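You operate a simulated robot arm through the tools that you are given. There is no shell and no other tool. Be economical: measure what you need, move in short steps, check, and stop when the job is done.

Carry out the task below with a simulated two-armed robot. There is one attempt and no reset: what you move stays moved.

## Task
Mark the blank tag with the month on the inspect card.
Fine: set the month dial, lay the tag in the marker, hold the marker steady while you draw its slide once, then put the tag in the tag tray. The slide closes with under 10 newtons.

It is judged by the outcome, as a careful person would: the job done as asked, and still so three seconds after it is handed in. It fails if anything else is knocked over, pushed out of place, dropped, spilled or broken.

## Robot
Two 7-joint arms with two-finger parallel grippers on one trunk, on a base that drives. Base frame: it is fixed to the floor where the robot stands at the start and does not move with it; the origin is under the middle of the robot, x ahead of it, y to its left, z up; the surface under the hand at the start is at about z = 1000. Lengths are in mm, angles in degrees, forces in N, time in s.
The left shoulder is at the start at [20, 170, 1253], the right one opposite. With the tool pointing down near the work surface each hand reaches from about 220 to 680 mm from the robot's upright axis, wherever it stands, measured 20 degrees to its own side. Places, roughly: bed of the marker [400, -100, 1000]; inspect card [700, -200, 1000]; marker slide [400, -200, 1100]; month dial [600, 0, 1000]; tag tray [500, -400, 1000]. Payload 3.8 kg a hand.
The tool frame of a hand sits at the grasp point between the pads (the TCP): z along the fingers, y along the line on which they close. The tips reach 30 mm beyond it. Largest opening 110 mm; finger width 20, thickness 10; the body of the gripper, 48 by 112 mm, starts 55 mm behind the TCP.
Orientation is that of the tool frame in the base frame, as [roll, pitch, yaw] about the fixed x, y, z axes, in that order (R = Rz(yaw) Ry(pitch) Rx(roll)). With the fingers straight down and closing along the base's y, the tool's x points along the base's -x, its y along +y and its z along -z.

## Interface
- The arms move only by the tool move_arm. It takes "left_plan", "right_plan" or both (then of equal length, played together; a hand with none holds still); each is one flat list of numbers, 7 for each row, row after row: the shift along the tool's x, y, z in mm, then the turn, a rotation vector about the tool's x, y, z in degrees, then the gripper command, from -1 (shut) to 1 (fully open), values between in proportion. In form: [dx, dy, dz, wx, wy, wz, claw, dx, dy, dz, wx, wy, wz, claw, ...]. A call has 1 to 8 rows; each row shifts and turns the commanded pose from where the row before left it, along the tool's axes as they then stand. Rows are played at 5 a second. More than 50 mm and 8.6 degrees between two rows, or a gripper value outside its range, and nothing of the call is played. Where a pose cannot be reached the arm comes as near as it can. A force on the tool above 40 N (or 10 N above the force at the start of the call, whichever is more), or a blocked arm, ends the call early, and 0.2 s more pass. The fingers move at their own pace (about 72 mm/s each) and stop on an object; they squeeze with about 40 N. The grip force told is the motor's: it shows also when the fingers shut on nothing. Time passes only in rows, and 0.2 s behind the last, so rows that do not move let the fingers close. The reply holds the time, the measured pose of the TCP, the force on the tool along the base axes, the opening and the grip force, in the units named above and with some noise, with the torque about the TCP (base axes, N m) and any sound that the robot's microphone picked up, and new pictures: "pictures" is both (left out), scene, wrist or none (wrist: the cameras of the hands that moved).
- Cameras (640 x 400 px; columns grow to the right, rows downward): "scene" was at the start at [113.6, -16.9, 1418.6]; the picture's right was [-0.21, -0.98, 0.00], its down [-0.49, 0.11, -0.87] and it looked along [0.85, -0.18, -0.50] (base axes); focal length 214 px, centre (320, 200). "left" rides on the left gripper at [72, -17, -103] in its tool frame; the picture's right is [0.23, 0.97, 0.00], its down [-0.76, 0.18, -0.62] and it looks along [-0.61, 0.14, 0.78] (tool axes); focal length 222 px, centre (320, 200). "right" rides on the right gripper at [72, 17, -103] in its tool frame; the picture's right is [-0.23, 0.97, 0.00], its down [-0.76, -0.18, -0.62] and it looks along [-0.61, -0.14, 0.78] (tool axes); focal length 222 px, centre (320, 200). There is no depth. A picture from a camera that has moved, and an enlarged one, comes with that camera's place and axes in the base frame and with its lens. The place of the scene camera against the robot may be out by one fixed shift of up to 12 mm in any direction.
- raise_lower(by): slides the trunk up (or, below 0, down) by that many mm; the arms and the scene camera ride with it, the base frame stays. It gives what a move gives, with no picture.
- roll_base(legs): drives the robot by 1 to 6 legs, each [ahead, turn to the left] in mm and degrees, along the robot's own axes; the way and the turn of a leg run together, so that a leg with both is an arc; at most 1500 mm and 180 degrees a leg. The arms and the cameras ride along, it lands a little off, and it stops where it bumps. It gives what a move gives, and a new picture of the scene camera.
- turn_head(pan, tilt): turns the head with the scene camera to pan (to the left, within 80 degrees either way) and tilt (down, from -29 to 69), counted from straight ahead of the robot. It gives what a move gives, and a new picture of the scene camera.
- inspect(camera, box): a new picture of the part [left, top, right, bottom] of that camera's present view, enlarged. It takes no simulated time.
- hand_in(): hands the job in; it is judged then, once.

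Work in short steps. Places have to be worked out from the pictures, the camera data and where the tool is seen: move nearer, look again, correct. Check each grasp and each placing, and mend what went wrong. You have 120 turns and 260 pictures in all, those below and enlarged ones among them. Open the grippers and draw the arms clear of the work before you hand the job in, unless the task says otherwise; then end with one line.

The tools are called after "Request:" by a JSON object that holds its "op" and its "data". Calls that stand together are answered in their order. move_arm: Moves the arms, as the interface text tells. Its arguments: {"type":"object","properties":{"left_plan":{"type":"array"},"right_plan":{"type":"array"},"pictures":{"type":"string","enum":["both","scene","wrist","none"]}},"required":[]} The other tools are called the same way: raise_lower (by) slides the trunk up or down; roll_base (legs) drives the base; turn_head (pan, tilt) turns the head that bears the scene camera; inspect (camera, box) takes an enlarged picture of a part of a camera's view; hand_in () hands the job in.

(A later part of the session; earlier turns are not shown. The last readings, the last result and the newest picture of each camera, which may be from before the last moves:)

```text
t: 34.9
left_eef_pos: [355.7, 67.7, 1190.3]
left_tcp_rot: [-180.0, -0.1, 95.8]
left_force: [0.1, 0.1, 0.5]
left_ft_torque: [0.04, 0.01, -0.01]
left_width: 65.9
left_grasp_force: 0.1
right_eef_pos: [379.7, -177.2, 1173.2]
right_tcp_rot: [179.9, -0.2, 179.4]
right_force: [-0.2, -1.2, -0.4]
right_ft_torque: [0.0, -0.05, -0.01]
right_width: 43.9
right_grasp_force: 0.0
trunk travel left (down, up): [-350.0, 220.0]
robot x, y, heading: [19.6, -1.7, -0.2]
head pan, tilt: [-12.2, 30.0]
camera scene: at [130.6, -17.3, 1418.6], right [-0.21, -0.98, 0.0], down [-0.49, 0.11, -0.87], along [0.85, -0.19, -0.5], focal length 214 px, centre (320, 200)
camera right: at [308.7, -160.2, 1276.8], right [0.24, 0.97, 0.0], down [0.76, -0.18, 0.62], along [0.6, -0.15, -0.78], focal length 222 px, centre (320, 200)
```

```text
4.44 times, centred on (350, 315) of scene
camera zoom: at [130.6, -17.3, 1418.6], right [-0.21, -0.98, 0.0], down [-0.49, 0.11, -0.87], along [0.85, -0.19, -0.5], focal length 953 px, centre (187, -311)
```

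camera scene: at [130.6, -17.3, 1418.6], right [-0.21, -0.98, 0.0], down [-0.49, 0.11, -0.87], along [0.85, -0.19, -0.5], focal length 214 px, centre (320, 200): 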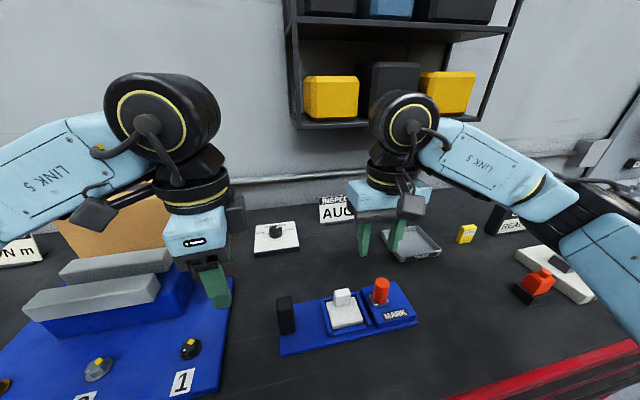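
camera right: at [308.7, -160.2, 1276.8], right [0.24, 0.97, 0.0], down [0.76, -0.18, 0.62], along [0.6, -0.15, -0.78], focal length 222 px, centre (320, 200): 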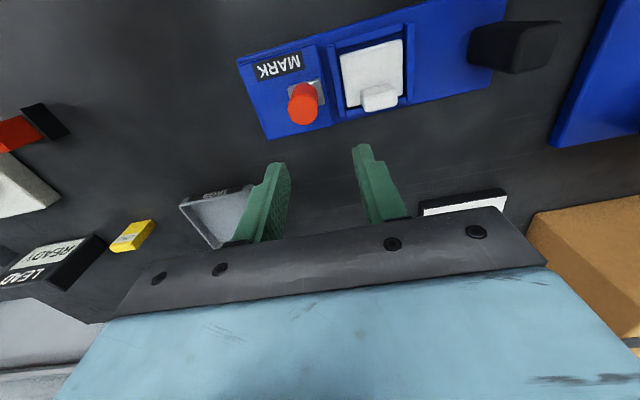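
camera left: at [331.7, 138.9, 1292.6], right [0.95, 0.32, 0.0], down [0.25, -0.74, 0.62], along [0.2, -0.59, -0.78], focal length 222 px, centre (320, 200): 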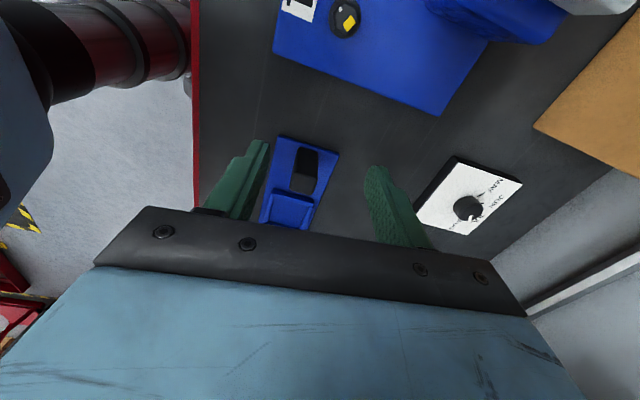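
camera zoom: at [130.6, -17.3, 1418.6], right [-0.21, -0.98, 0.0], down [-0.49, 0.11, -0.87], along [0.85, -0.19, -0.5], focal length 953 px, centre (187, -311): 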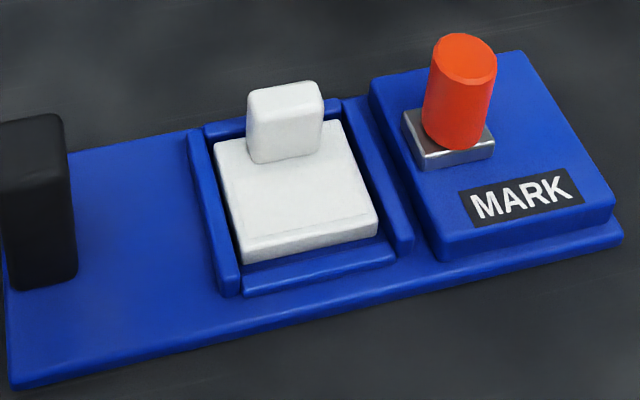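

The tag lies well in the bed, with its grip block on the far side. The black post spans x 347–373, y -21 to 5, with its top near z 1078. I'll bring the left hand above it and try to finish the turn to yaw 90°.

Request:
{"op": "move_arm", "data": {"left_plan": [-25.4, -0.8, 23, 0, 0, 0, 0.2, -25.4, -0.8, 23, 0, 0, 0, 0.2, -25.3, -0.9, 23, 0, 0, 0, 0.2, 0, 0, 0, 0, 0, 2.9, 0.2, 0, 0, 0, 0, 0, 2.8, 0.2, 0, 0, 0, 0, 0, 0, 0.2]}}

Request:
{"op": "inspect", "data": {"camera": "left", "box": [200, 60, 440, 210]}}

```text
t: 36.3
left_eef_pos: [362.4, -7.8, 1122.7]
left_tcp_rot: [-179.9, -0.1, 92.8]
left_force: [0.2, 0.9, 0.0]
left_ft_torque: [0.02, -0.01, 0.03]
left_width: 66.0
left_grasp_force: 0.1
right_eef_pos: [379.9, -176.0, 1172.9]
right_tcp_rot: [179.9, -0.1, 179.4]
right_force: [0.3, 0.2, 0.6]
right_ft_torque: [0.01, 0.0, 0.01]
right_width: 44.2
right_grasp_force: 0.0
trunk travel left (down, up): [-350.0, 220.0]
robot x, y, heading: [20.0, 4.0, -0.0]
head pan, tilt: [-12.2, 30.0]
camera scene: at [131.0, -15.7, 1418.6], right [-0.21, -0.98, 0.0], down [-0.49, 0.11, -0.87], along [0.85, -0.19, -0.5], focal length 214 px, centre (320, 200)
camera left: at [342.2, 63.2, 1224.0], right [0.96, 0.27, 0.0], down [0.22, -0.75, 0.62], along [0.17, -0.6, -0.78], focal length 222 px, centre (320, 200)
```

scene: 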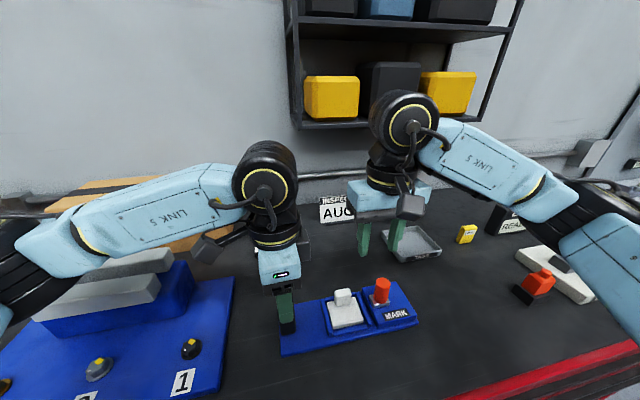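
left: 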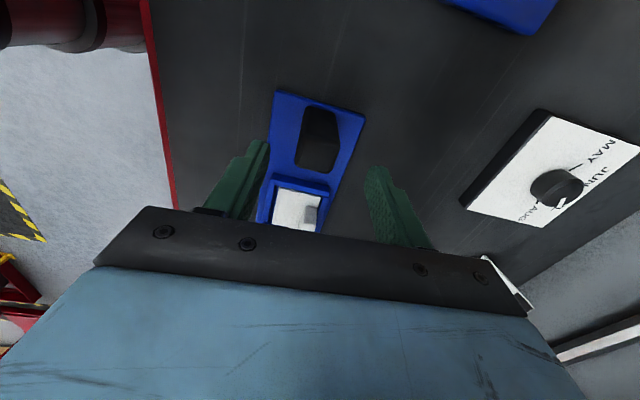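

```text
2.67 times, centred on (320, 135) of left
camera zoom: at [342.2, 63.2, 1224.0], right [0.96, 0.27, 0.0], down [0.22, -0.75, 0.62], along [0.17, -0.6, -0.78], focal length 592 px, centre (320, 373)
```

zoom: 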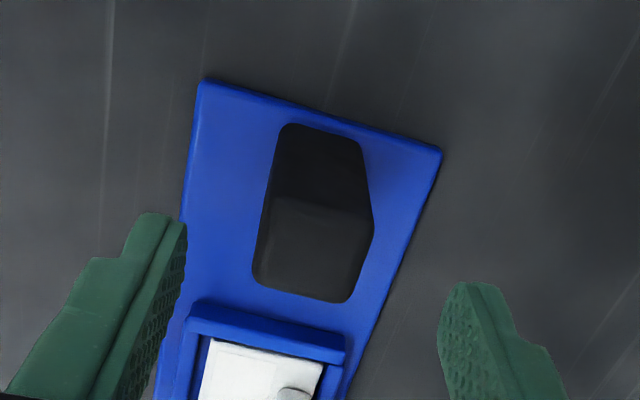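

The yaw is 92.8°, which is good enough, and the post centre measures (360, -8.5). I'll lower the left hand over the post and close on it.

Request:
{"op": "move_arm", "data": {"left_plan": [0, -1, 20, 0, 0, 1.2, 0.2, 0, 0, 20, 0, 0, 1.2, 0.2, 0, 0, 16, 0, 0, 0, 0.2, 0, 0, 0, 0, 0, 0, -0.3, 0, 0, 0, 0, 0, 0, -0.5, 0, 0, 0, 0, 0, 0, -0.7, 0, 0, 0, 0, 0, 0, -1, 0, 0, 0, 0, 0, 0, -1]}}

```text
t: 38.1
left_eef_pos: [345.0, 4.5, 1106.2]
left_tcp_rot: [179.8, -0.6, 90.1]
left_force: [0.1, 0.1, 0.3]
left_ft_torque: [0.12, 0.02, 0.25]
left_width: 30.1
left_grasp_force: 39.9
left hand out of reach, approached as far as the arm can: row 1, 2, 3
right_eef_pos: [380.5, -176.3, 1174.9]
right_tcp_rot: [180.0, -0.1, 179.5]
right_force: [0.2, -0.1, 0.0]
right_ft_torque: [0.0, 0.0, -0.03]
right_width: 44.1
right_grasp_force: 0.0
trunk travel left (down, up): [-350.0, 220.0]
robot x, y, heading: [17.1, -0.1, -0.1]
head pan, tilt: [-12.2, 30.0]
camera scene: at [131.1, -15.8, 1418.6], right [-0.21, -0.98, 0.0], down [-0.49, 0.11, -0.87], along [0.85, -0.19, -0.5], focal length 214 px, centre (320, 200)
camera left: at [327.6, 75.6, 1207.5], right [0.97, 0.23, 0.01], down [0.18, -0.77, 0.62], along [0.15, -0.6, -0.79], focal length 222 px, centre (320, 200)
```

scene: 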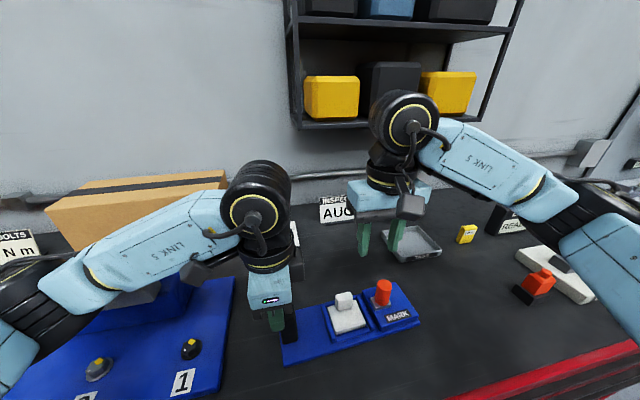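
left: 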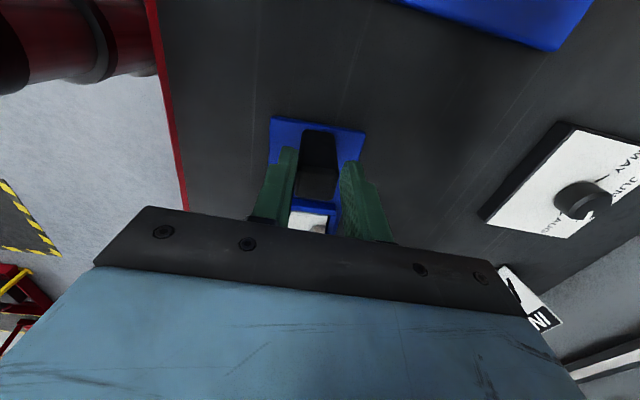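

The wrist limit made the arm deviate, and the fingers closed on the post's top away from where I planned. I'll open, back up, and check whether the marker moved.

Request:
{"op": "move_arm", "data": {"left_plan": [0, 0, 0, 0, 0, 0, 0.2, 0, 0, 0, 0, 0, 0, 0.2, 0, 0, -15, 0, 0, 0, 0.2, 10, 0, -15, 0, 0, -3, 0.2, 10, 0, -15, 0, 0, -5, 0.2]}}

Request:
{"op": "inspect", "data": {"camera": "scene", "box": [265, 260, 425, 380]}}

Request:
{"op": "inspect", "data": {"camera": "right", "box": [220, 0, 560, 180]}}

```text
t: 39.3
left_eef_pos: [344.5, 23.1, 1133.9]
left_tcp_rot: [-179.9, -0.1, 95.6]
left_force: [0.3, 0.7, 1.1]
left_ft_torque: [0.01, 0.02, -0.01]
left_width: 65.9
left_grasp_force: 0.1
left hand out of reach, approached as far as the arm can: row 3
right_eef_pos: [380.4, -178.2, 1173.6]
right_tcp_rot: [180.0, -0.1, 179.5]
right_force: [-0.6, 0.5, 0.3]
right_ft_torque: [0.02, 0.0, 0.03]
right_width: 44.0
right_grasp_force: 0.1
trunk travel left (down, up): [-350.0, 220.0]
robot x, y, heading: [14.4, 3.0, -0.1]
head pan, tilt: [-12.2, 30.0]
camera scene: at [130.9, -15.6, 1418.6], right [-0.21, -0.98, 0.0], down [-0.49, 0.11, -0.87], along [0.85, -0.19, -0.5], focal length 214 px, centre (320, 200)
camera left: at [321.2, 94.3, 1236.5], right [0.95, 0.32, 0.0], down [0.25, -0.74, 0.62], along [0.2, -0.59, -0.78], focal length 222 px, centre (320, 200)
```

scene: 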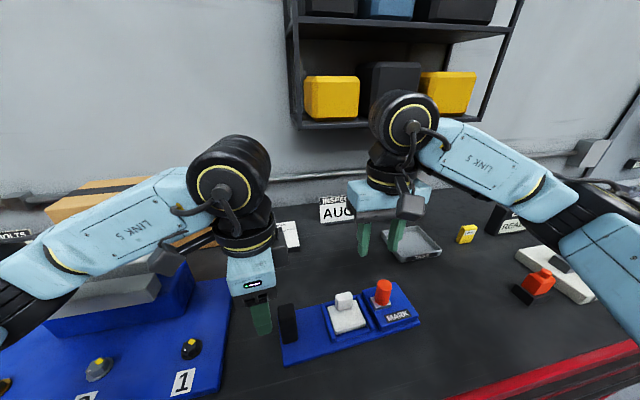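
left: 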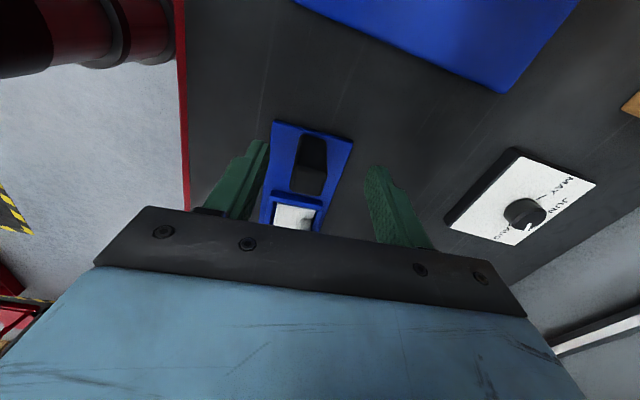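

```text
3.33 times, centred on (345, 320) of scene
camera zoom: at [130.9, -15.6, 1418.6], right [-0.21, -0.98, 0.0], down [-0.49, 0.11, -0.87], along [0.85, -0.19, -0.5], focal length 715 px, centre (237, -200)
```

zoom: 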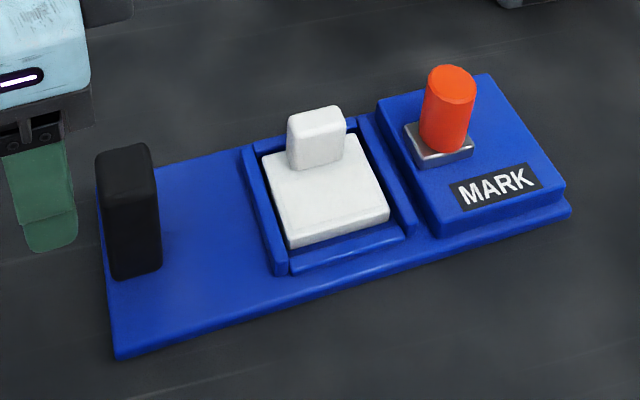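

```text
1.88 times, centred on (390, 90) of right
camera zoom: at [309.1, -158.3, 1276.8], right [0.24, 0.97, 0.0], down [0.76, -0.18, 0.62], along [0.6, -0.15, -0.78], focal length 418 px, centre (188, 407)
```

zoom: 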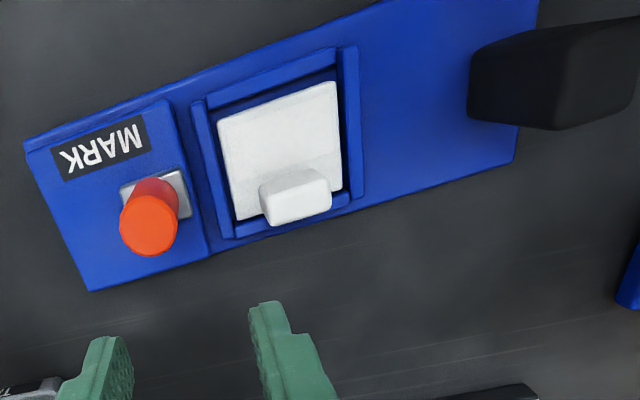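

The mis-grip turned the marker about 3° (left end roughly 14 mm towards the robot), and the tag is still in its bed. I'll put the marker back when I hold the post. New plan:

- **Left hand:** close along y on the post (yaw 180), where the wrist has room.
- **Right hand:** push the handle from its right side, so the two grippers don't meet.

First the left hand goes up and turns back.

Request:
{"op": "move_arm", "data": {"left_plan": [0, 0, -20, 0, 0, -8.4, 0.2, 0, 0, -20, 0, 0, -8.4, 0.2, 0, 0, -20, 0, 0, -8.4, 0.2, 0, 0, 0, 0, 0, -8.4, 0.2, 0, 0, 0, 0, 0, -8.4, 0.2, 0, 0, 0, 0, 0, -8.4, 0.2, 0, 0, 0, 0, 0, -8.4, 0.2, 0, 0, 0, 0, 0, -8.4, 0.2], "pictures": "none"}}

Request:
{"op": "move_arm", "data": {"left_plan": [0, 0, 0, 0, 0, -8.4, 0.2, 0, 0, 0, 0, 0, -8.4, 0.2, 0, 0, 0, 0, 0, -3.4, 0.2, 0, 0, 0, 0, 0, 0, 0.2], "pictures": "wrist"}}

Request:
{"op": "inspect", "data": {"camera": "left", "box": [100, 0, 420, 170]}}

```text
t: 41.1
left_eef_pos: [344.7, 23.5, 1195.3]
left_tcp_rot: [179.8, -0.2, 163.0]
left_force: [0.6, 0.9, -0.3]
left_ft_torque: [0.04, -0.02, 0.01]
left_width: 66.1
left_grasp_force: 0.1
right_eef_pos: [379.9, -178.0, 1173.6]
right_tcp_rot: [180.0, -0.1, 179.5]
right_force: [0.8, 0.4, 0.6]
right_ft_torque: [-0.04, -0.02, -0.02]
right_width: 44.1
right_grasp_force: 0.1
trunk travel left (down, up): [-350.0, 220.0]
robot x, y, heading: [15.9, -1.1, -0.2]
head pan, tilt: [-12.2, 30.0]
```

```text
t: 42.1
left_eef_pos: [344.1, 24.6, 1194.7]
left_tcp_rot: [179.9, -0.1, -176.8]
left_force: [0.4, 0.6, -0.3]
left_ft_torque: [0.02, 0.0, -0.03]
left_width: 65.9
left_grasp_force: 0.1
right_eef_pos: [380.2, -175.4, 1173.2]
right_tcp_rot: [179.9, -0.1, 179.6]
right_force: [0.5, 0.2, 0.5]
right_ft_torque: [0.01, 0.04, 0.04]
right_width: 43.9
right_grasp_force: 0.0
trunk travel left (down, up): [-350.0, 220.0]
robot x, y, heading: [14.6, 3.5, -0.1]
head pan, tilt: [-12.2, 30.0]
camera left: at [273.3, 2.5, 1297.4], right [-0.28, 0.96, 0.0], down [0.75, 0.22, 0.62], along [0.6, 0.18, -0.78], focal length 222 px, centre (320, 200)
```

left: 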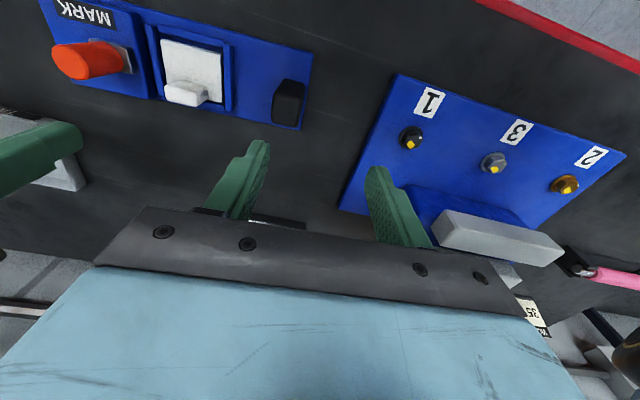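

```text
2.00 times, centred on (260, 85) of left
camera zoom: at [273.3, 2.5, 1297.4], right [-0.28, 0.96, 0.0], down [0.75, 0.22, 0.62], along [0.6, 0.18, -0.78], focal length 444 px, centre (440, 430)
```

zoom: 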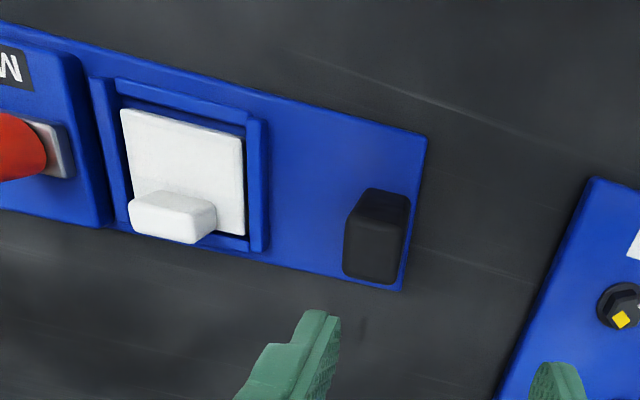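

The post's top is now at about (346, -9), turned about 3.3°, and the hand's yaw matches that. I'll move over it and stop above it to check.

Request:
{"op": "move_arm", "data": {"left_plan": [0, -17, 20, 0, 0, 0, 0.2, 0, -16.5, 30, 0, 0, 0, 0.2, 0, 0, 30, 0, 0, 0, 0.2, 0, 0, 0, 0, 0, 0, 0.2], "pictures": "wrist"}}

Request:
{"op": "inspect", "data": {"camera": "left", "box": [180, 0, 460, 200]}}

```text
t: 43.1
left_eef_pos: [344.1, -7.4, 1112.7]
left_tcp_rot: [180.0, -0.1, -177.0]
left_force: [0.6, 0.4, 0.6]
left_ft_torque: [0.03, -0.01, -0.01]
left_width: 65.8
left_grasp_force: 0.1
right_eef_pos: [380.2, -176.9, 1173.0]
right_tcp_rot: [179.9, 0.0, 179.4]
right_force: [0.1, -1.1, -0.6]
right_ft_torque: [-0.01, 0.01, 0.0]
right_width: 43.9
right_grasp_force: 0.2
trunk travel left (down, up): [-350.0, 220.0]
robot x, y, heading: [16.5, 2.4, -0.6]
head pan, tilt: [-12.2, 30.0]
camera left: at [274.5, -29.6, 1214.9], right [-0.28, 0.96, 0.0], down [0.75, 0.22, 0.62], along [0.6, 0.17, -0.78], focal length 222 px, centre (320, 200)
```

left: 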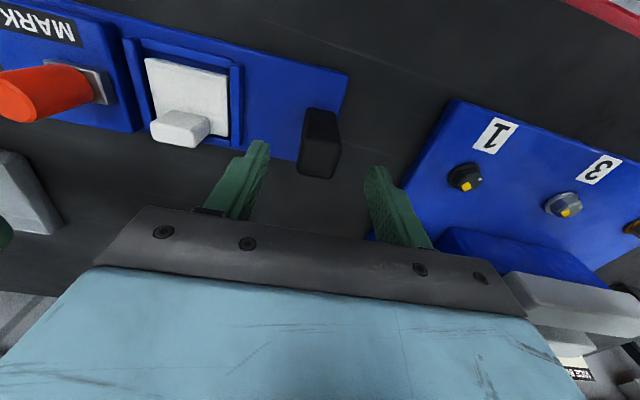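

```text
2.00 times, centred on (320, 100) of left
camera zoom: at [274.5, -29.6, 1214.9], right [-0.28, 0.96, 0.0], down [0.75, 0.22, 0.62], along [0.6, 0.17, -0.78], focal length 444 px, centre (320, 400)
```

zoom: 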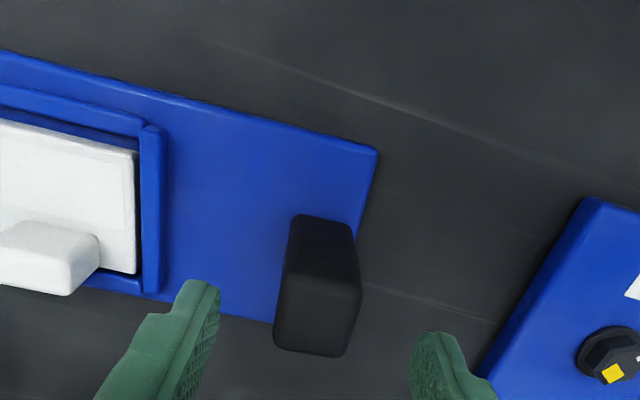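

The hand is centred over the post. I'll lower it and grip.

Request:
{"op": "move_arm", "data": {"left_plan": [0, -1, 20, 0, 0, 0, 0.2, 0, 0, 20, 0, 0, 0, 0.2, 0, 0, 10, 0, 0, 0, 0.2, 0, 0, 0, 0, 0, 0, -0.3, 0, 0, 0, 0, 0, 0, -0.45, 0, 0, 0, 0, 0, 0, -0.6, 0, 0, 0, 0, 0, 0, -1, 0, 0, 0, 0, 0, 0, -1], "pictures": "wrist"}}

Request:
{"op": "inspect", "data": {"camera": "right", "box": [220, 0, 560, 180]}}

```text
t: 44.9
left_eef_pos: [345.0, -11.0, 1063.6]
left_tcp_rot: [179.9, -0.1, -177.0]
left_force: [0.3, 0.2, 1.0]
left_ft_torque: [-0.19, -0.14, 0.13]
left_width: 28.0
left_grasp_force: 40.4
right_eef_pos: [381.3, -176.4, 1173.6]
right_tcp_rot: [-180.0, -0.1, 179.5]
right_force: [-0.2, -0.5, 0.9]
right_ft_torque: [0.02, 0.01, -0.01]
right_width: 44.4
right_grasp_force: 0.0
trunk travel left (down, up): [-350.0, 220.0]
robot x, y, heading: [13.2, -1.6, -0.2]
head pan, tilt: [-12.2, 30.0]
camera left: at [274.4, -31.3, 1165.8], right [-0.28, 0.96, 0.0], down [0.75, 0.22, 0.62], along [0.6, 0.17, -0.78], focal length 222 px, centre (320, 200)
```

left: 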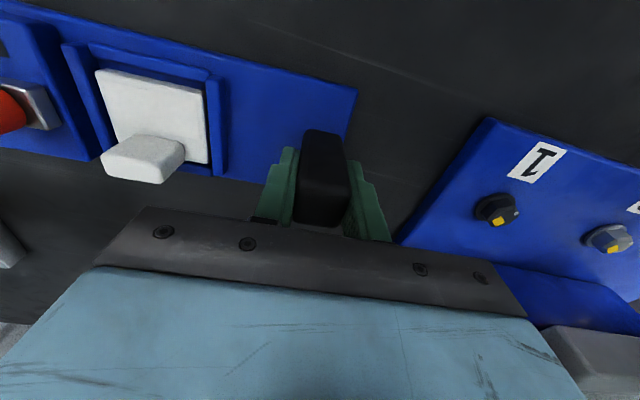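

```text
1.88 times, centred on (390, 90) of right
camera zoom: at [309.3, -158.5, 1276.7], right [0.24, 0.97, 0.0], down [0.76, -0.18, 0.62], along [0.6, -0.15, -0.78], focal length 418 px, centre (188, 407)
```

zoom: 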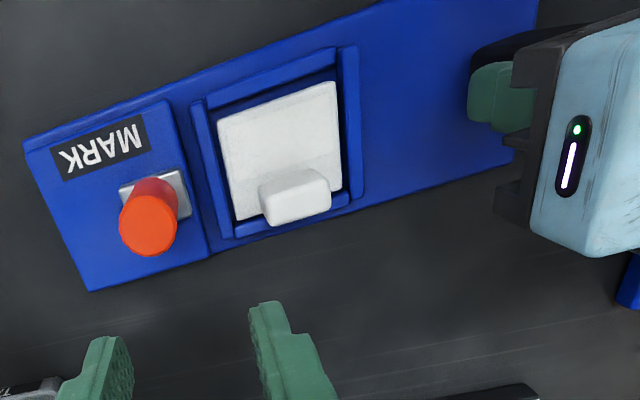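

The post is held firmly at 28 mm. Now I'll slide the marker gently back to its original place, post to (360.5, -8.5) and yaw 0, in small steps.

Request:
{"op": "move_arm", "data": {"left_plan": [-2.5, 0.2, 0, 0, 0, 0.53, -1, -2.5, 0.2, 0, 0, 0, 0.53, -1, -2.5, 0.2, 0, 0, 0, 0.53, -1, -2.5, 0.2, 0, 0, 0, 0.53, -1, -2.5, 0.2, 0, 0, 0, 0.53, -1, -2.5, 0.2, 0, 0, 0, 0.55, -1, 0, 0, 0, 0, 0, 0, -1], "pictures": "wrist"}}

Request:
{"op": "inspect", "data": {"camera": "right", "box": [220, 0, 560, 180]}}

Request:
{"op": "inspect", "data": {"camera": "scene", "box": [265, 260, 425, 380]}}

```text
t: 46.5
left_eef_pos: [360.4, -7.4, 1064.9]
left_tcp_rot: [179.9, -0.1, 179.8]
left_force: [-0.1, -0.1, -0.2]
left_ft_torque: [0.45, -0.02, -0.04]
left_width: 27.8
left_grasp_force: 40.3
right_eef_pos: [380.8, -175.1, 1173.2]
right_tcp_rot: [-179.9, 0.1, 179.5]
right_force: [0.1, -0.5, 0.2]
right_ft_torque: [-0.04, 0.0, -0.01]
right_width: 43.9
right_grasp_force: 0.1
trunk travel left (down, up): [-350.0, 220.0]
robot x, y, heading: [18.6, 3.5, -0.2]
head pan, tilt: [-12.2, 30.0]
camera left: at [288.7, -25.4, 1166.4], right [-0.22, 0.97, 0.0], down [0.76, 0.17, 0.62], along [0.61, 0.14, -0.78], focal length 222 px, centre (320, 200)
```

left: 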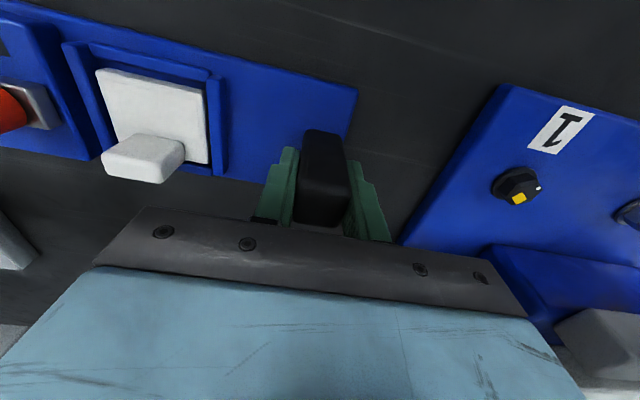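

```text
1.88 times, centred on (390, 90) of right
camera zoom: at [309.4, -158.6, 1276.6], right [0.24, 0.97, 0.0], down [0.76, -0.18, 0.62], along [0.6, -0.15, -0.78], focal length 418 px, centre (188, 407)
```

zoom: 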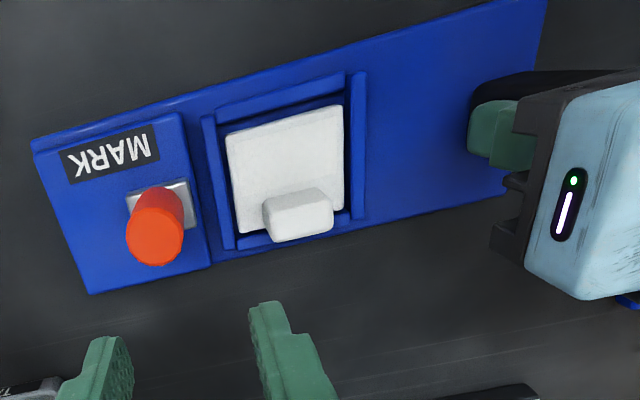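

```text
3.33 times, centred on (345, 320) of scene
camera zoom: at [131.2, -16.0, 1418.6], right [-0.21, -0.98, 0.0], down [-0.49, 0.11, -0.87], along [0.85, -0.19, -0.5], focal length 715 px, centre (237, -200)
```

zoom: 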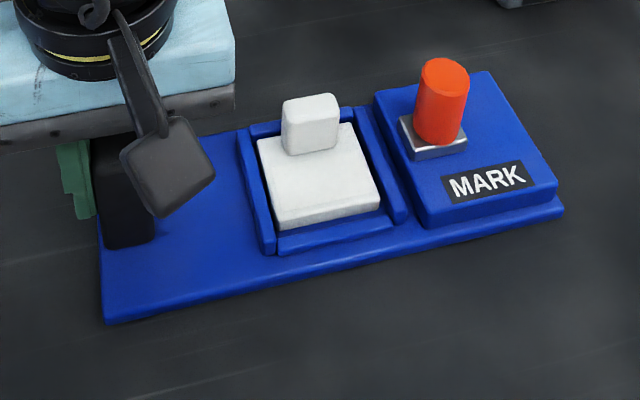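

The marker is back in its original place. The handle is at about (360, -185), radius 14, top near z 1083. I'll close the right fingers and bring them down to the right of the handle.

Request:
{"op": "move_arm", "data": {"right_plan": [10, -24, 0, 0, 0, 0, -0.6, 9.5, -24, 0, 0, 0, 0, -1, 0, 0, 0, 0, 0, 0, -1, 0, 0, 35, 0, 0, 0, -1, 0, 0, 35, 0, 0, 0, -1, 0, 0, 26, 0, 0, 0, -1, 0, 0, 0, 0, 0, 0, -1], "left_plan": [0, 0, 0, 0, 0, 0, -1, 0, 0, 0, 0, 0, 0, -1, 0, 0, 0, 0, 0, 0, -1, 0, 0, 0, 0, 0, 0, -1, 0, 0, 0, 0, 0, 0, -1, 0, 0, 0, 0, 0, 0, -1, 0, 0, 0, 0, 0, 0, -1]}}

Request:
{"op": "inspect", "data": {"camera": "right", "box": [240, 40, 480, 240]}}

Request:
{"op": "inspect", "data": {"camera": "scene", "box": [285, 220, 445, 340]}}

```text
t: 48.1
left_eef_pos: [360.6, -8.0, 1064.6]
left_tcp_rot: [-180.0, -0.1, 179.9]
left_force: [0.0, 0.2, -0.2]
left_ft_torque: [0.37, -0.07, 0.07]
left_width: 27.8
left_grasp_force: 40.2
right_eef_pos: [361.6, -224.7, 1076.4]
right_tcp_rot: [-179.9, 0.0, 179.5]
right_force: [0.5, -0.6, -0.1]
right_ft_torque: [-0.01, 0.02, 0.0]
right_width: 0.0
right_grasp_force: 37.6
trunk travel left (down, up): [-350.0, 220.0]
robot x, y, heading: [21.5, 1.2, -0.2]
head pan, tilt: [-12.2, 30.0]
camera scene: at [131.3, -15.9, 1418.6], right [-0.21, -0.98, 0.0], down [-0.49, 0.11, -0.87], along [0.85, -0.19, -0.5], focal length 214 px, centre (320, 200)
camera right: at [290.3, -206.9, 1179.6], right [0.24, 0.97, 0.0], down [0.76, -0.18, 0.62], along [0.6, -0.15, -0.78], focal length 222 px, centre (320, 200)
camera left: at [288.6, -25.4, 1166.5], right [-0.22, 0.97, 0.0], down [0.76, 0.17, 0.62], along [0.61, 0.14, -0.78], focal length 222 px, centre (320, 200)
```

scene: 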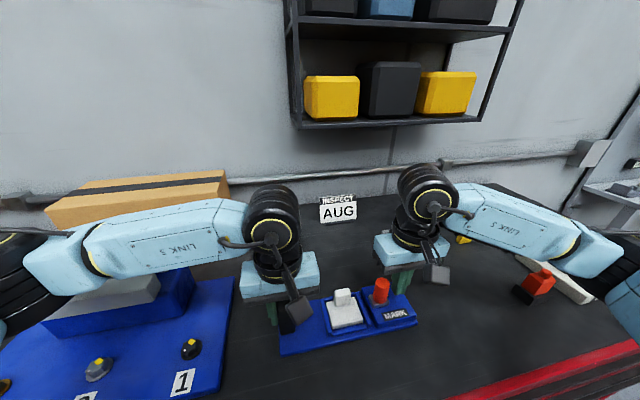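
right: 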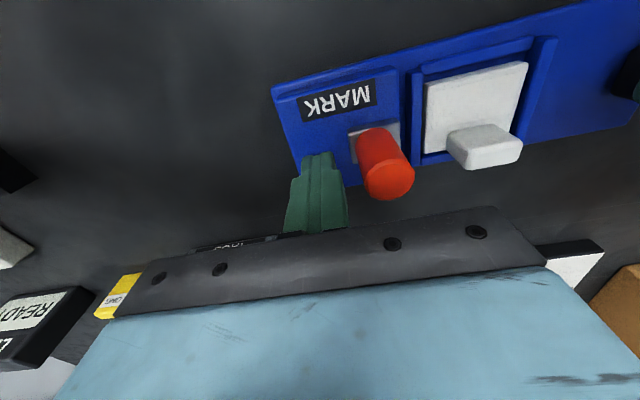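
left: 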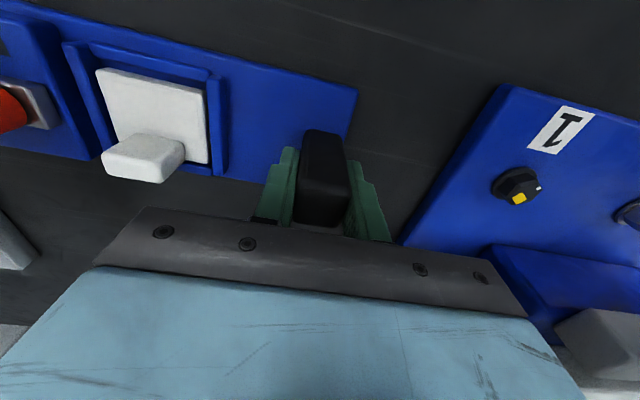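

```text
2.00 times, centred on (360, 140) of right
camera zoom: at [290.3, -206.9, 1179.6], right [0.24, 0.97, 0.0], down [0.76, -0.18, 0.62], along [0.6, -0.15, -0.78], focal length 444 px, centre (240, 320)
```

zoom: 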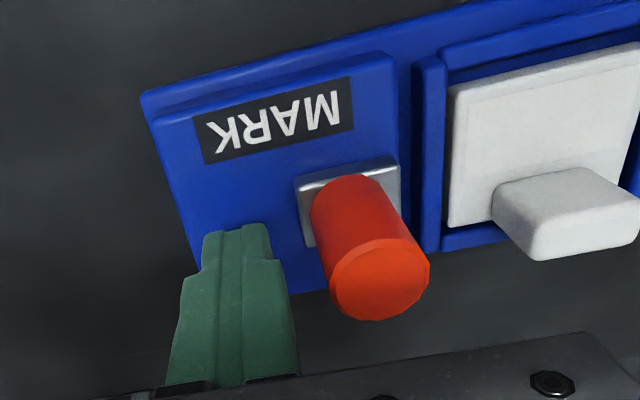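

```text
3.33 times, centred on (365, 280) of scene
camera zoom: at [131.3, -15.9, 1418.6], right [-0.21, -0.98, 0.0], down [-0.49, 0.11, -0.87], along [0.85, -0.19, -0.5], focal length 715 px, centre (170, -67)
```

zoom: 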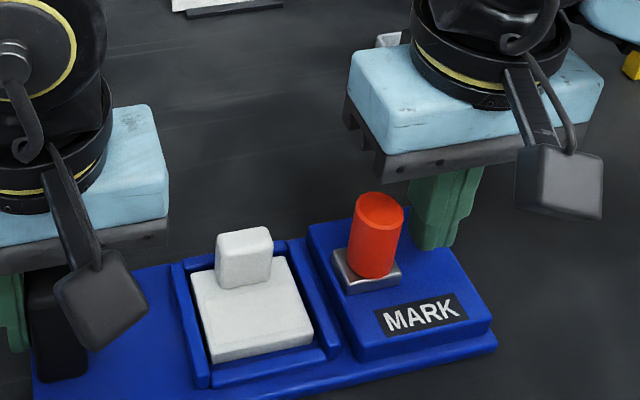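

The fingers line up with the handle in x, with about 14 mm of gap. I'll begin the push in +y with the left hand holding, and check the force.

Request:
{"op": "move_arm", "data": {"right_plan": [0, 6, 0, 0, 0, 0, -1, 0, 6, 0, 0, 0, 0, -1, 0, 4, 0, 0, 0, 0, -1, 0, 4, 0, 0, 0, 0, -1, 0, 4, 0, 0, 0, 0, -1, 0, 4, 0, 0, 0, 0, -1], "left_plan": [0, 0, 0, 0, 0, 0, -1, 0, 0, 0, 0, 0, 0, -1, 0, 0, 0, 0, 0, 0, -1, 0, 0, 0, 0, 0, 0, -1, 0, 0, 0, 0, 0, 0, -1, 0, 0, 0, 0, 0, 0, -1], "pictures": "scene"}}

Request:
{"op": "inspect", "data": {"camera": "scene", "box": [285, 220, 445, 340]}}

```text
t: 49.2
left_eef_pos: [362.4, -4.1, 1064.4]
left_tcp_rot: [179.2, -0.1, -179.9]
left_force: [1.1, 7.0, 1.3]
left_ft_torque: [-1.23, 0.04, -0.15]
left_width: 28.0
left_grasp_force: 39.9
right_eef_pos: [362.2, -210.6, 1076.0]
right_tcp_rot: [-179.1, -0.1, 179.0]
right_force: [0.3, -8.4, 0.6]
right_ft_torque: [0.04, 0.01, 0.02]
right_width: 0.2
right_grasp_force: 37.8
trunk travel left (down, up): [-350.0, 220.0]
robot x, y, heading: [14.1, 1.3, -0.3]
head pan, tilt: [-12.2, 30.0]
stopped in row 5 (right hand): the force on the tool passed its limit at 45 N (the readings are from after the stop); the commanded pose is now the measured one
camera scene: at [130.8, -16.0, 1418.6], right [-0.21, -0.98, 0.0], down [-0.49, 0.11, -0.87], along [0.85, -0.19, -0.5], focal length 214 px, centre (320, 200)
```

scene: 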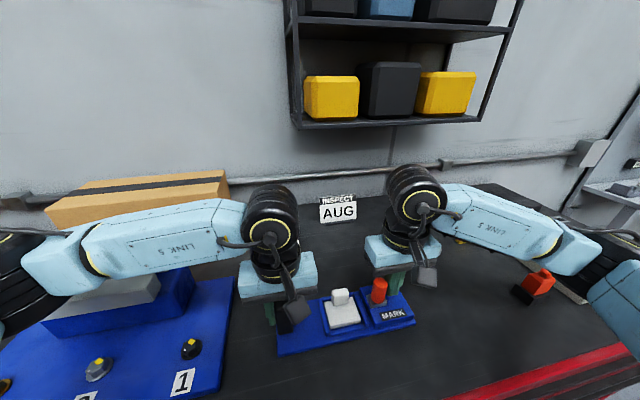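

```text
3.33 times, centred on (365, 280) of scene
camera zoom: at [130.8, -16.0, 1418.6], right [-0.21, -0.98, 0.0], down [-0.49, 0.11, -0.87], along [0.85, -0.19, -0.5], focal length 715 px, centre (170, -67)
```

zoom: 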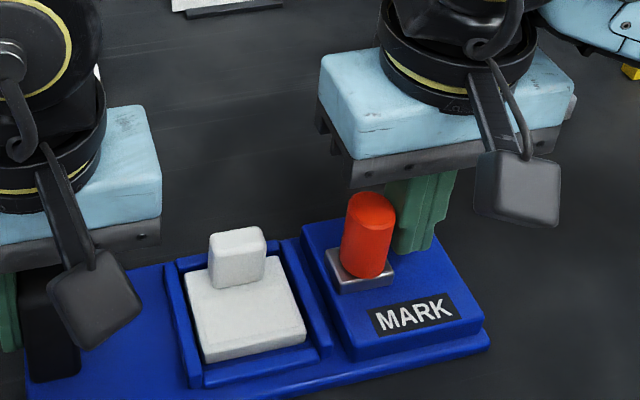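

Pushing left moved the whole marker about 4 mm and the carriage didn't slide. It's at its left stop, so it must be drawn right, away from the hold post. I'll back the right hand off and up, and bring the marker back 4 mm.

Request:
{"op": "move_arm", "data": {"right_plan": [0, -12, 0, 0, 0, 0, -1, 0, -8, 0, 0, 0, 0, -1, 0, 0, -30, 0, 0, 0, -1, 0, 0, -40, 0, 0, 0, 0, 0, 20, 0, 0, 0, 0, 0.1, 0, 22, 0, 0, 0, 0, 0.1, 0, 0, 0, 0, 0, 0, 0.1], "left_plan": [0, 0, 0, 0, 0, 0, -1, 0, 0, 0, 0, 0, 0, -1, 0, -1, 0, 0, 0, 0, -1, 0, -1, 0, 0, 0, 0, -1, 0, -1, 0, 0, 0, 0, -1, 0, -0.8, 0, 0, 0, 0, -1, 0, 0, 0, 0, 0, 0, -1]}}

Request:
{"op": "inspect", "data": {"camera": "right", "box": [200, 20, 440, 220]}}

Request:
{"op": "inspect", "data": {"camera": "scene", "box": [265, 260, 425, 380]}}

```text
t: 50.8
left_eef_pos: [360.4, -7.2, 1065.7]
left_tcp_rot: [179.3, -0.1, -179.9]
left_force: [0.3, 1.3, 4.2]
left_ft_torque: [-1.22, -0.08, 0.07]
left_width: 27.8
left_grasp_force: 40.2
right_eef_pos: [363.0, -187.0, 1145.9]
right_tcp_rot: [-179.4, -0.3, 178.9]
right_force: [-0.6, -0.4, -0.2]
right_ft_torque: [0.01, 0.01, -0.03]
right_width: 60.4
right_grasp_force: 0.0
trunk travel left (down, up): [-350.0, 220.0]
robot x, y, heading: [17.9, 5.1, -0.3]
head pan, tilt: [-12.2, 30.0]
camera scene: at [130.7, -15.5, 1418.6], right [-0.21, -0.98, 0.0], down [-0.49, 0.11, -0.87], along [0.85, -0.19, -0.5], focal length 214 px, centre (320, 200)
camera right: at [292.4, -167.5, 1249.2], right [0.24, 0.97, -0.01], down [0.76, -0.18, 0.62], along [0.6, -0.16, -0.78], focal length 222 px, centre (320, 200)
camera left: at [288.9, -26.9, 1166.2], right [-0.23, 0.97, 0.01], down [0.76, 0.17, 0.62], along [0.61, 0.15, -0.78], focal length 222 px, centre (320, 200)
```

scene: 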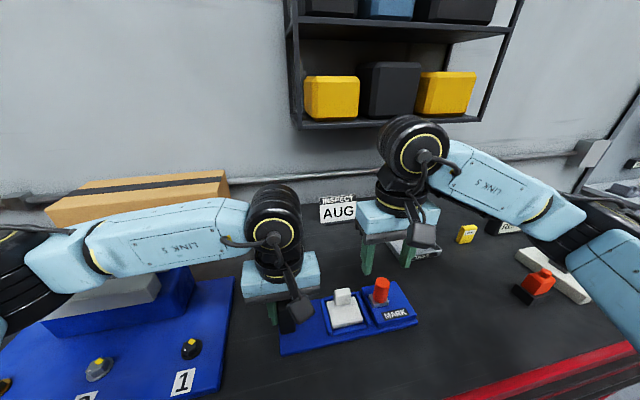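
right: 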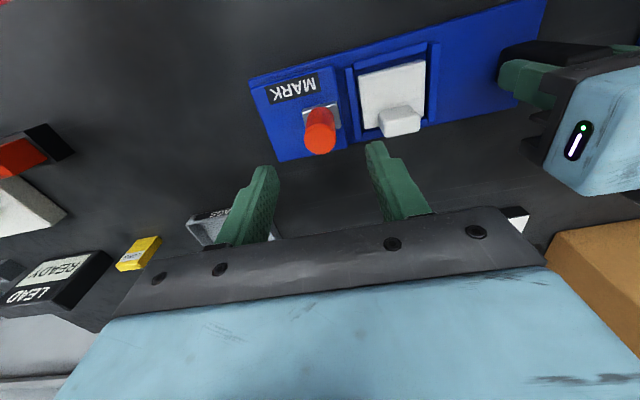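
left: 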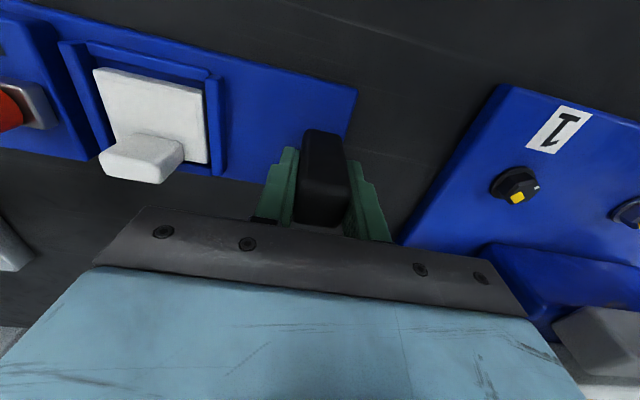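

```text
2.00 times, centred on (320, 120) of right
camera zoom: at [292.4, -167.5, 1249.2], right [0.24, 0.97, -0.01], down [0.76, -0.18, 0.62], along [0.6, -0.16, -0.78], focal length 444 px, centre (320, 360)
```

zoom: 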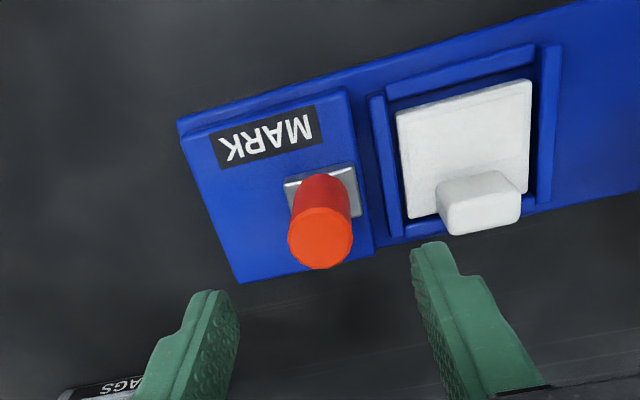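

```text
3.33 times, centred on (345, 320) of scene
camera zoom: at [130.7, -15.5, 1418.6], right [-0.21, -0.98, 0.0], down [-0.49, 0.11, -0.87], along [0.85, -0.19, -0.5], focal length 715 px, centre (237, -200)
```

zoom: 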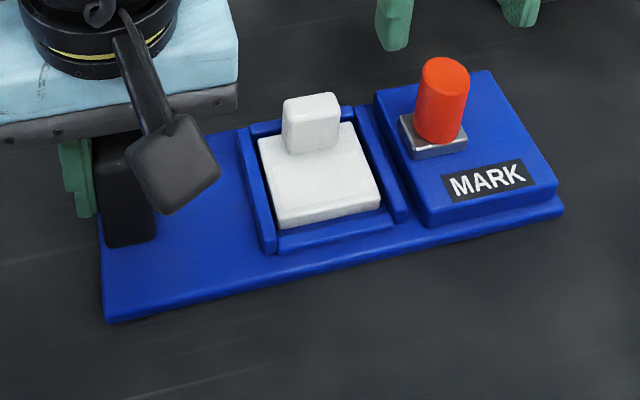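

The marker is back in place and the tag is still seated. I'll lower the right hand around the red handle and grip it.

Request:
{"op": "move_arm", "data": {"right_plan": [1, 0.5, 25, 0, 0, 0, 0.1, 0, 0, 25, 0, 0, 0, 0.1, 0, 0, 20, 0, 0, 0, 0.1, 0, 0, 0, 0, 0, 0, -0.3, 0, 0, 0, 0, 0, 0, -0.45, 0, 0, 0, 0, 0, 0, -1, 0, 0, 0, 0, 0, 0, -1], "pictures": "wrist"}}

```text
t: 52.4
left_eef_pos: [361.4, -9.3, 1063.1]
left_tcp_rot: [179.4, -0.1, 179.9]
left_force: [0.2, 0.9, 0.5]
left_ft_torque: [-1.75, -0.08, 0.02]
left_width: 28.2
left_grasp_force: 39.7
right_eef_pos: [360.5, -188.2, 1076.4]
right_tcp_rot: [-179.3, -0.3, 179.2]
right_force: [-0.3, 0.6, 0.0]
right_ft_torque: [1.09, -0.06, -0.03]
right_width: 25.4
right_grasp_force: 40.2
trunk travel left (down, up): [-350.0, 220.0]
robot x, y, heading: [16.6, 2.1, -0.2]
head pan, tilt: [-12.2, 30.0]
camera right: at [289.7, -168.2, 1179.1], right [0.24, 0.97, -0.01], down [0.76, -0.18, 0.62], along [0.6, -0.16, -0.78], focal length 222 px, centre (320, 200)
```

right: 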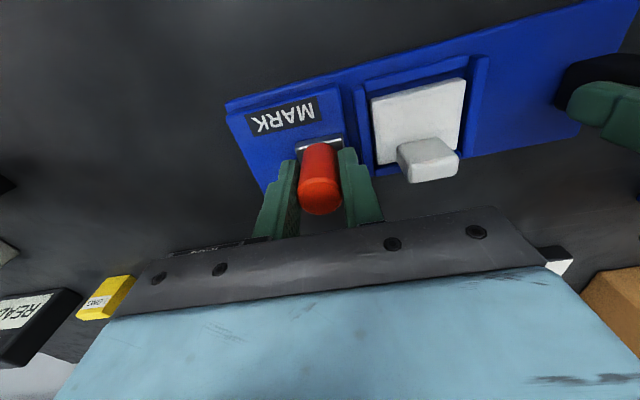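

The handle is gripped at 25.4 mm. I'll draw it right in small steps and watch the force.

Request:
{"op": "move_arm", "data": {"right_plan": [0, -1.5, 0, 0, 0, 0, -1, 0, -1.5, 0, 0, 0, 0, -1, 0, -1.5, 0, 0, 0, 0, -1], "left_plan": [0, 0, 0, 0, 0, 0, -1, 0, 0, 0, 0, 0, 0, -1, 0, 0, 0, 0, 0, 0, -1], "pictures": "none"}}

Request:
{"op": "inspect", "data": {"camera": "scene", "box": [305, 260, 425, 350]}}

```text
t: 53.2
left_eef_pos: [360.8, -8.7, 1064.4]
left_tcp_rot: [179.4, 0.0, 179.9]
left_force: [2.2, -4.9, -0.2]
left_ft_torque: [-1.47, 0.13, 0.34]
left_width: 27.7
left_grasp_force: 40.0
right_eef_pos: [361.6, -192.2, 1075.4]
right_tcp_rot: [-179.4, -0.2, 179.2]
right_force: [-3.0, 3.5, 0.2]
right_ft_torque: [1.34, -0.08, 0.15]
right_width: 25.6
right_grasp_force: 40.2
trunk travel left (down, up): [-350.0, 220.0]
robot x, y, heading: [15.4, 3.6, -0.3]
head pan, tilt: [-12.2, 30.0]
```

```text
4.44 times, centred on (365, 305) of scene
camera zoom: at [131.3, -16.1, 1418.5], right [-0.21, -0.98, 0.0], down [-0.49, 0.11, -0.87], along [0.85, -0.19, -0.5], focal length 953 px, centre (120, -267)
```

zoom: 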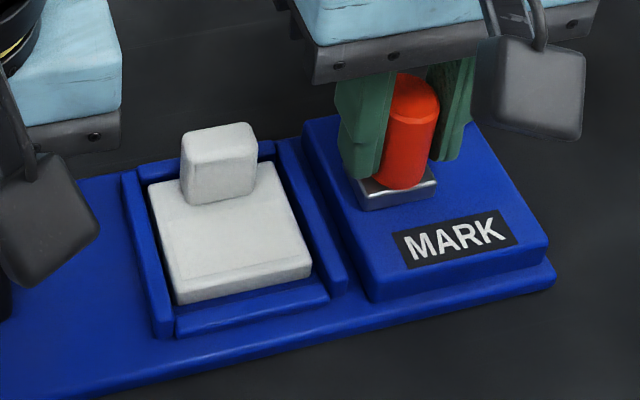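

The handle followed about 4 mm right with only about 4 N, so the slide is moving. I'll go on drawing.

Request:
{"op": "move_arm", "data": {"right_plan": [0, -3, 0, 0, 0, 0, -1, 0, -3, 0, 0, 0, 0, -1, 0, -3, 0, 0, 0, 0, -1, 0, -3, 0, 0, 0, 0, -1, 0, 0, 0, 0, 0, 0, -1], "left_plan": [0, 0, 0, 0, 0, 0, -1, 0, 0, 0, 0, 0, 0, -1, 0, 0, 0, 0, 0, 0, -1, 0, 0, 0, 0, 0, 0, -1, 0, 0, 0, 0, 0, 0, -1], "pictures": "none"}}

Request:
{"op": "inspect", "data": {"camera": "scene", "box": [305, 260, 425, 350]}}

```text
t: 54.4
left_eef_pos: [360.6, -9.4, 1065.4]
left_tcp_rot: [179.3, -0.1, 179.8]
left_force: [-1.8, -1.6, 0.4]
left_ft_torque: [-1.67, -0.16, -0.22]
left_width: 27.9
left_grasp_force: 40.0
right_eef_pos: [359.9, -203.8, 1076.7]
right_tcp_rot: [-179.3, -0.2, 179.1]
right_force: [1.6, 2.3, -1.7]
right_ft_torque: [1.27, 0.15, -0.08]
right_width: 25.5
right_grasp_force: 39.9
trunk travel left (down, up): [-350.0, 220.0]
robot x, y, heading: [19.2, 1.2, -0.3]
head pan, tilt: [-12.2, 30.0]
```

```text
4.44 times, centred on (365, 305) of scene
camera zoom: at [131.3, -16.0, 1418.5], right [-0.21, -0.98, 0.0], down [-0.49, 0.11, -0.87], along [0.85, -0.19, -0.5], focal length 953 px, centre (120, -267)
```

zoom: 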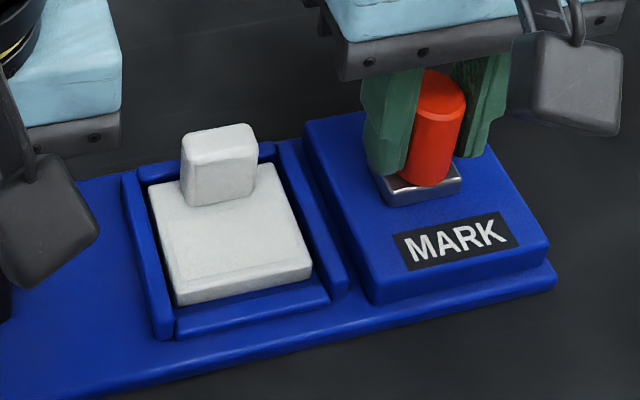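

The carriage moves right over the block and the marker stays put. I'll go on in small steps to the end stop.

Request:
{"op": "move_arm", "data": {"right_plan": [0, -3, 0, 0, 0, 0, -1, 0, -3, 0, 0, 0, 0, -1, 0, -3, 0, 0, 0, 0, -1, 0, -3, 0, 0, 0, 0, -1, 0, -2, 0, 0, 0, 0, -1], "left_plan": [0, 0, 0, 0, 0, 0, -1, 0, 0, 0, 0, 0, 0, -1, 0, 0, 0, 0, 0, 0, -1, 0, 0, 0, 0, 0, 0, -1, 0, 0, 0, 0, 0, 0, -1], "pictures": "none"}}

Request:
{"op": "inspect", "data": {"camera": "scene", "box": [305, 260, 425, 350]}}

```text
t: 55.6
left_eef_pos: [360.7, -8.6, 1064.2]
left_tcp_rot: [179.4, -0.1, -179.9]
left_force: [-1.9, -3.7, 3.7]
left_ft_torque: [-1.99, 0.41, -0.23]
left_width: 27.8
left_grasp_force: 40.2
right_eef_pos: [360.6, -217.8, 1077.1]
right_tcp_rot: [-179.3, -0.2, 179.0]
right_force: [2.4, 2.7, -4.3]
right_ft_torque: [1.09, -0.47, -0.12]
right_width: 25.5
right_grasp_force: 40.0
trunk travel left (down, up): [-350.0, 220.0]
robot x, y, heading: [17.5, 0.3, -0.3]
head pan, tilt: [-12.2, 30.0]
```

```text
4.44 times, centred on (365, 305) of scene
camera zoom: at [131.3, -16.1, 1418.6], right [-0.21, -0.98, 0.0], down [-0.49, 0.11, -0.87], along [0.85, -0.19, -0.5], focal length 953 px, centre (120, -267)
```

zoom: 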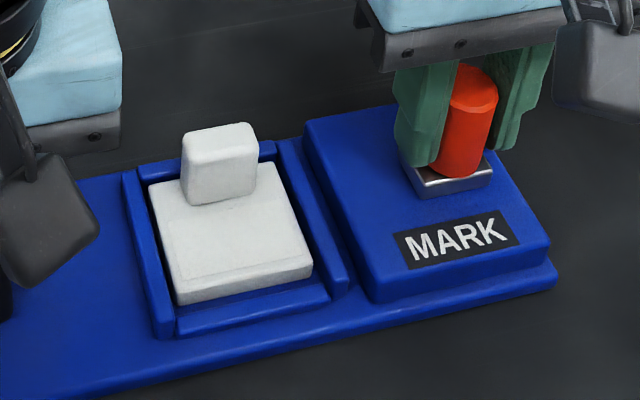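

Still free at about 3 N. There's a little block left, so I'll carry on to the stop.

Request:
{"op": "move_arm", "data": {"right_plan": [0, -2.5, 0, 0, 0, 0, -1, 0, -2.5, 0, 0, 0, 0, -1, 0, -2.5, 0, 0, 0, 0, -1, 0, -2.5, 0, 0, 0, 0, -1], "left_plan": [0, 0, 0, 0, 0, 0, -1, 0, 0, 0, 0, 0, 0, -1, 0, 0, 0, 0, 0, 0, -1, 0, 0, 0, 0, 0, 0, -1], "pictures": "none"}}

Request:
{"op": "inspect", "data": {"camera": "scene", "box": [305, 260, 425, 350]}}

```text
t: 56.6
left_eef_pos: [360.2, -9.0, 1064.0]
left_tcp_rot: [179.4, -0.1, 180.0]
left_force: [-1.3, -3.4, 0.6]
left_ft_torque: [-1.84, 0.01, -0.33]
left_width: 27.9
left_grasp_force: 40.2
right_eef_pos: [359.6, -227.4, 1075.6]
right_tcp_rot: [-179.3, -0.3, 179.1]
right_force: [2.6, 3.3, -0.3]
right_ft_torque: [1.27, -0.02, -0.14]
right_width: 25.5
right_grasp_force: 40.0
trunk travel left (down, up): [-350.0, 220.0]
robot x, y, heading: [19.1, 1.6, -0.1]
head pan, tilt: [-12.2, 30.0]
```

```text
4.44 times, centred on (365, 305) of scene
camera zoom: at [131.2, -16.1, 1418.6], right [-0.21, -0.98, 0.0], down [-0.49, 0.11, -0.87], along [0.85, -0.19, -0.5], focal length 953 px, centre (120, -267)
```

zoom: 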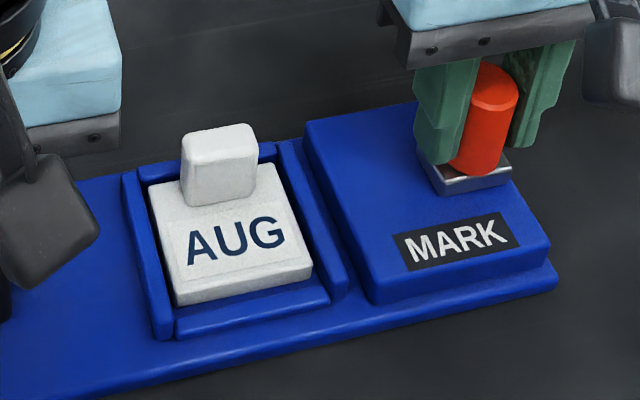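

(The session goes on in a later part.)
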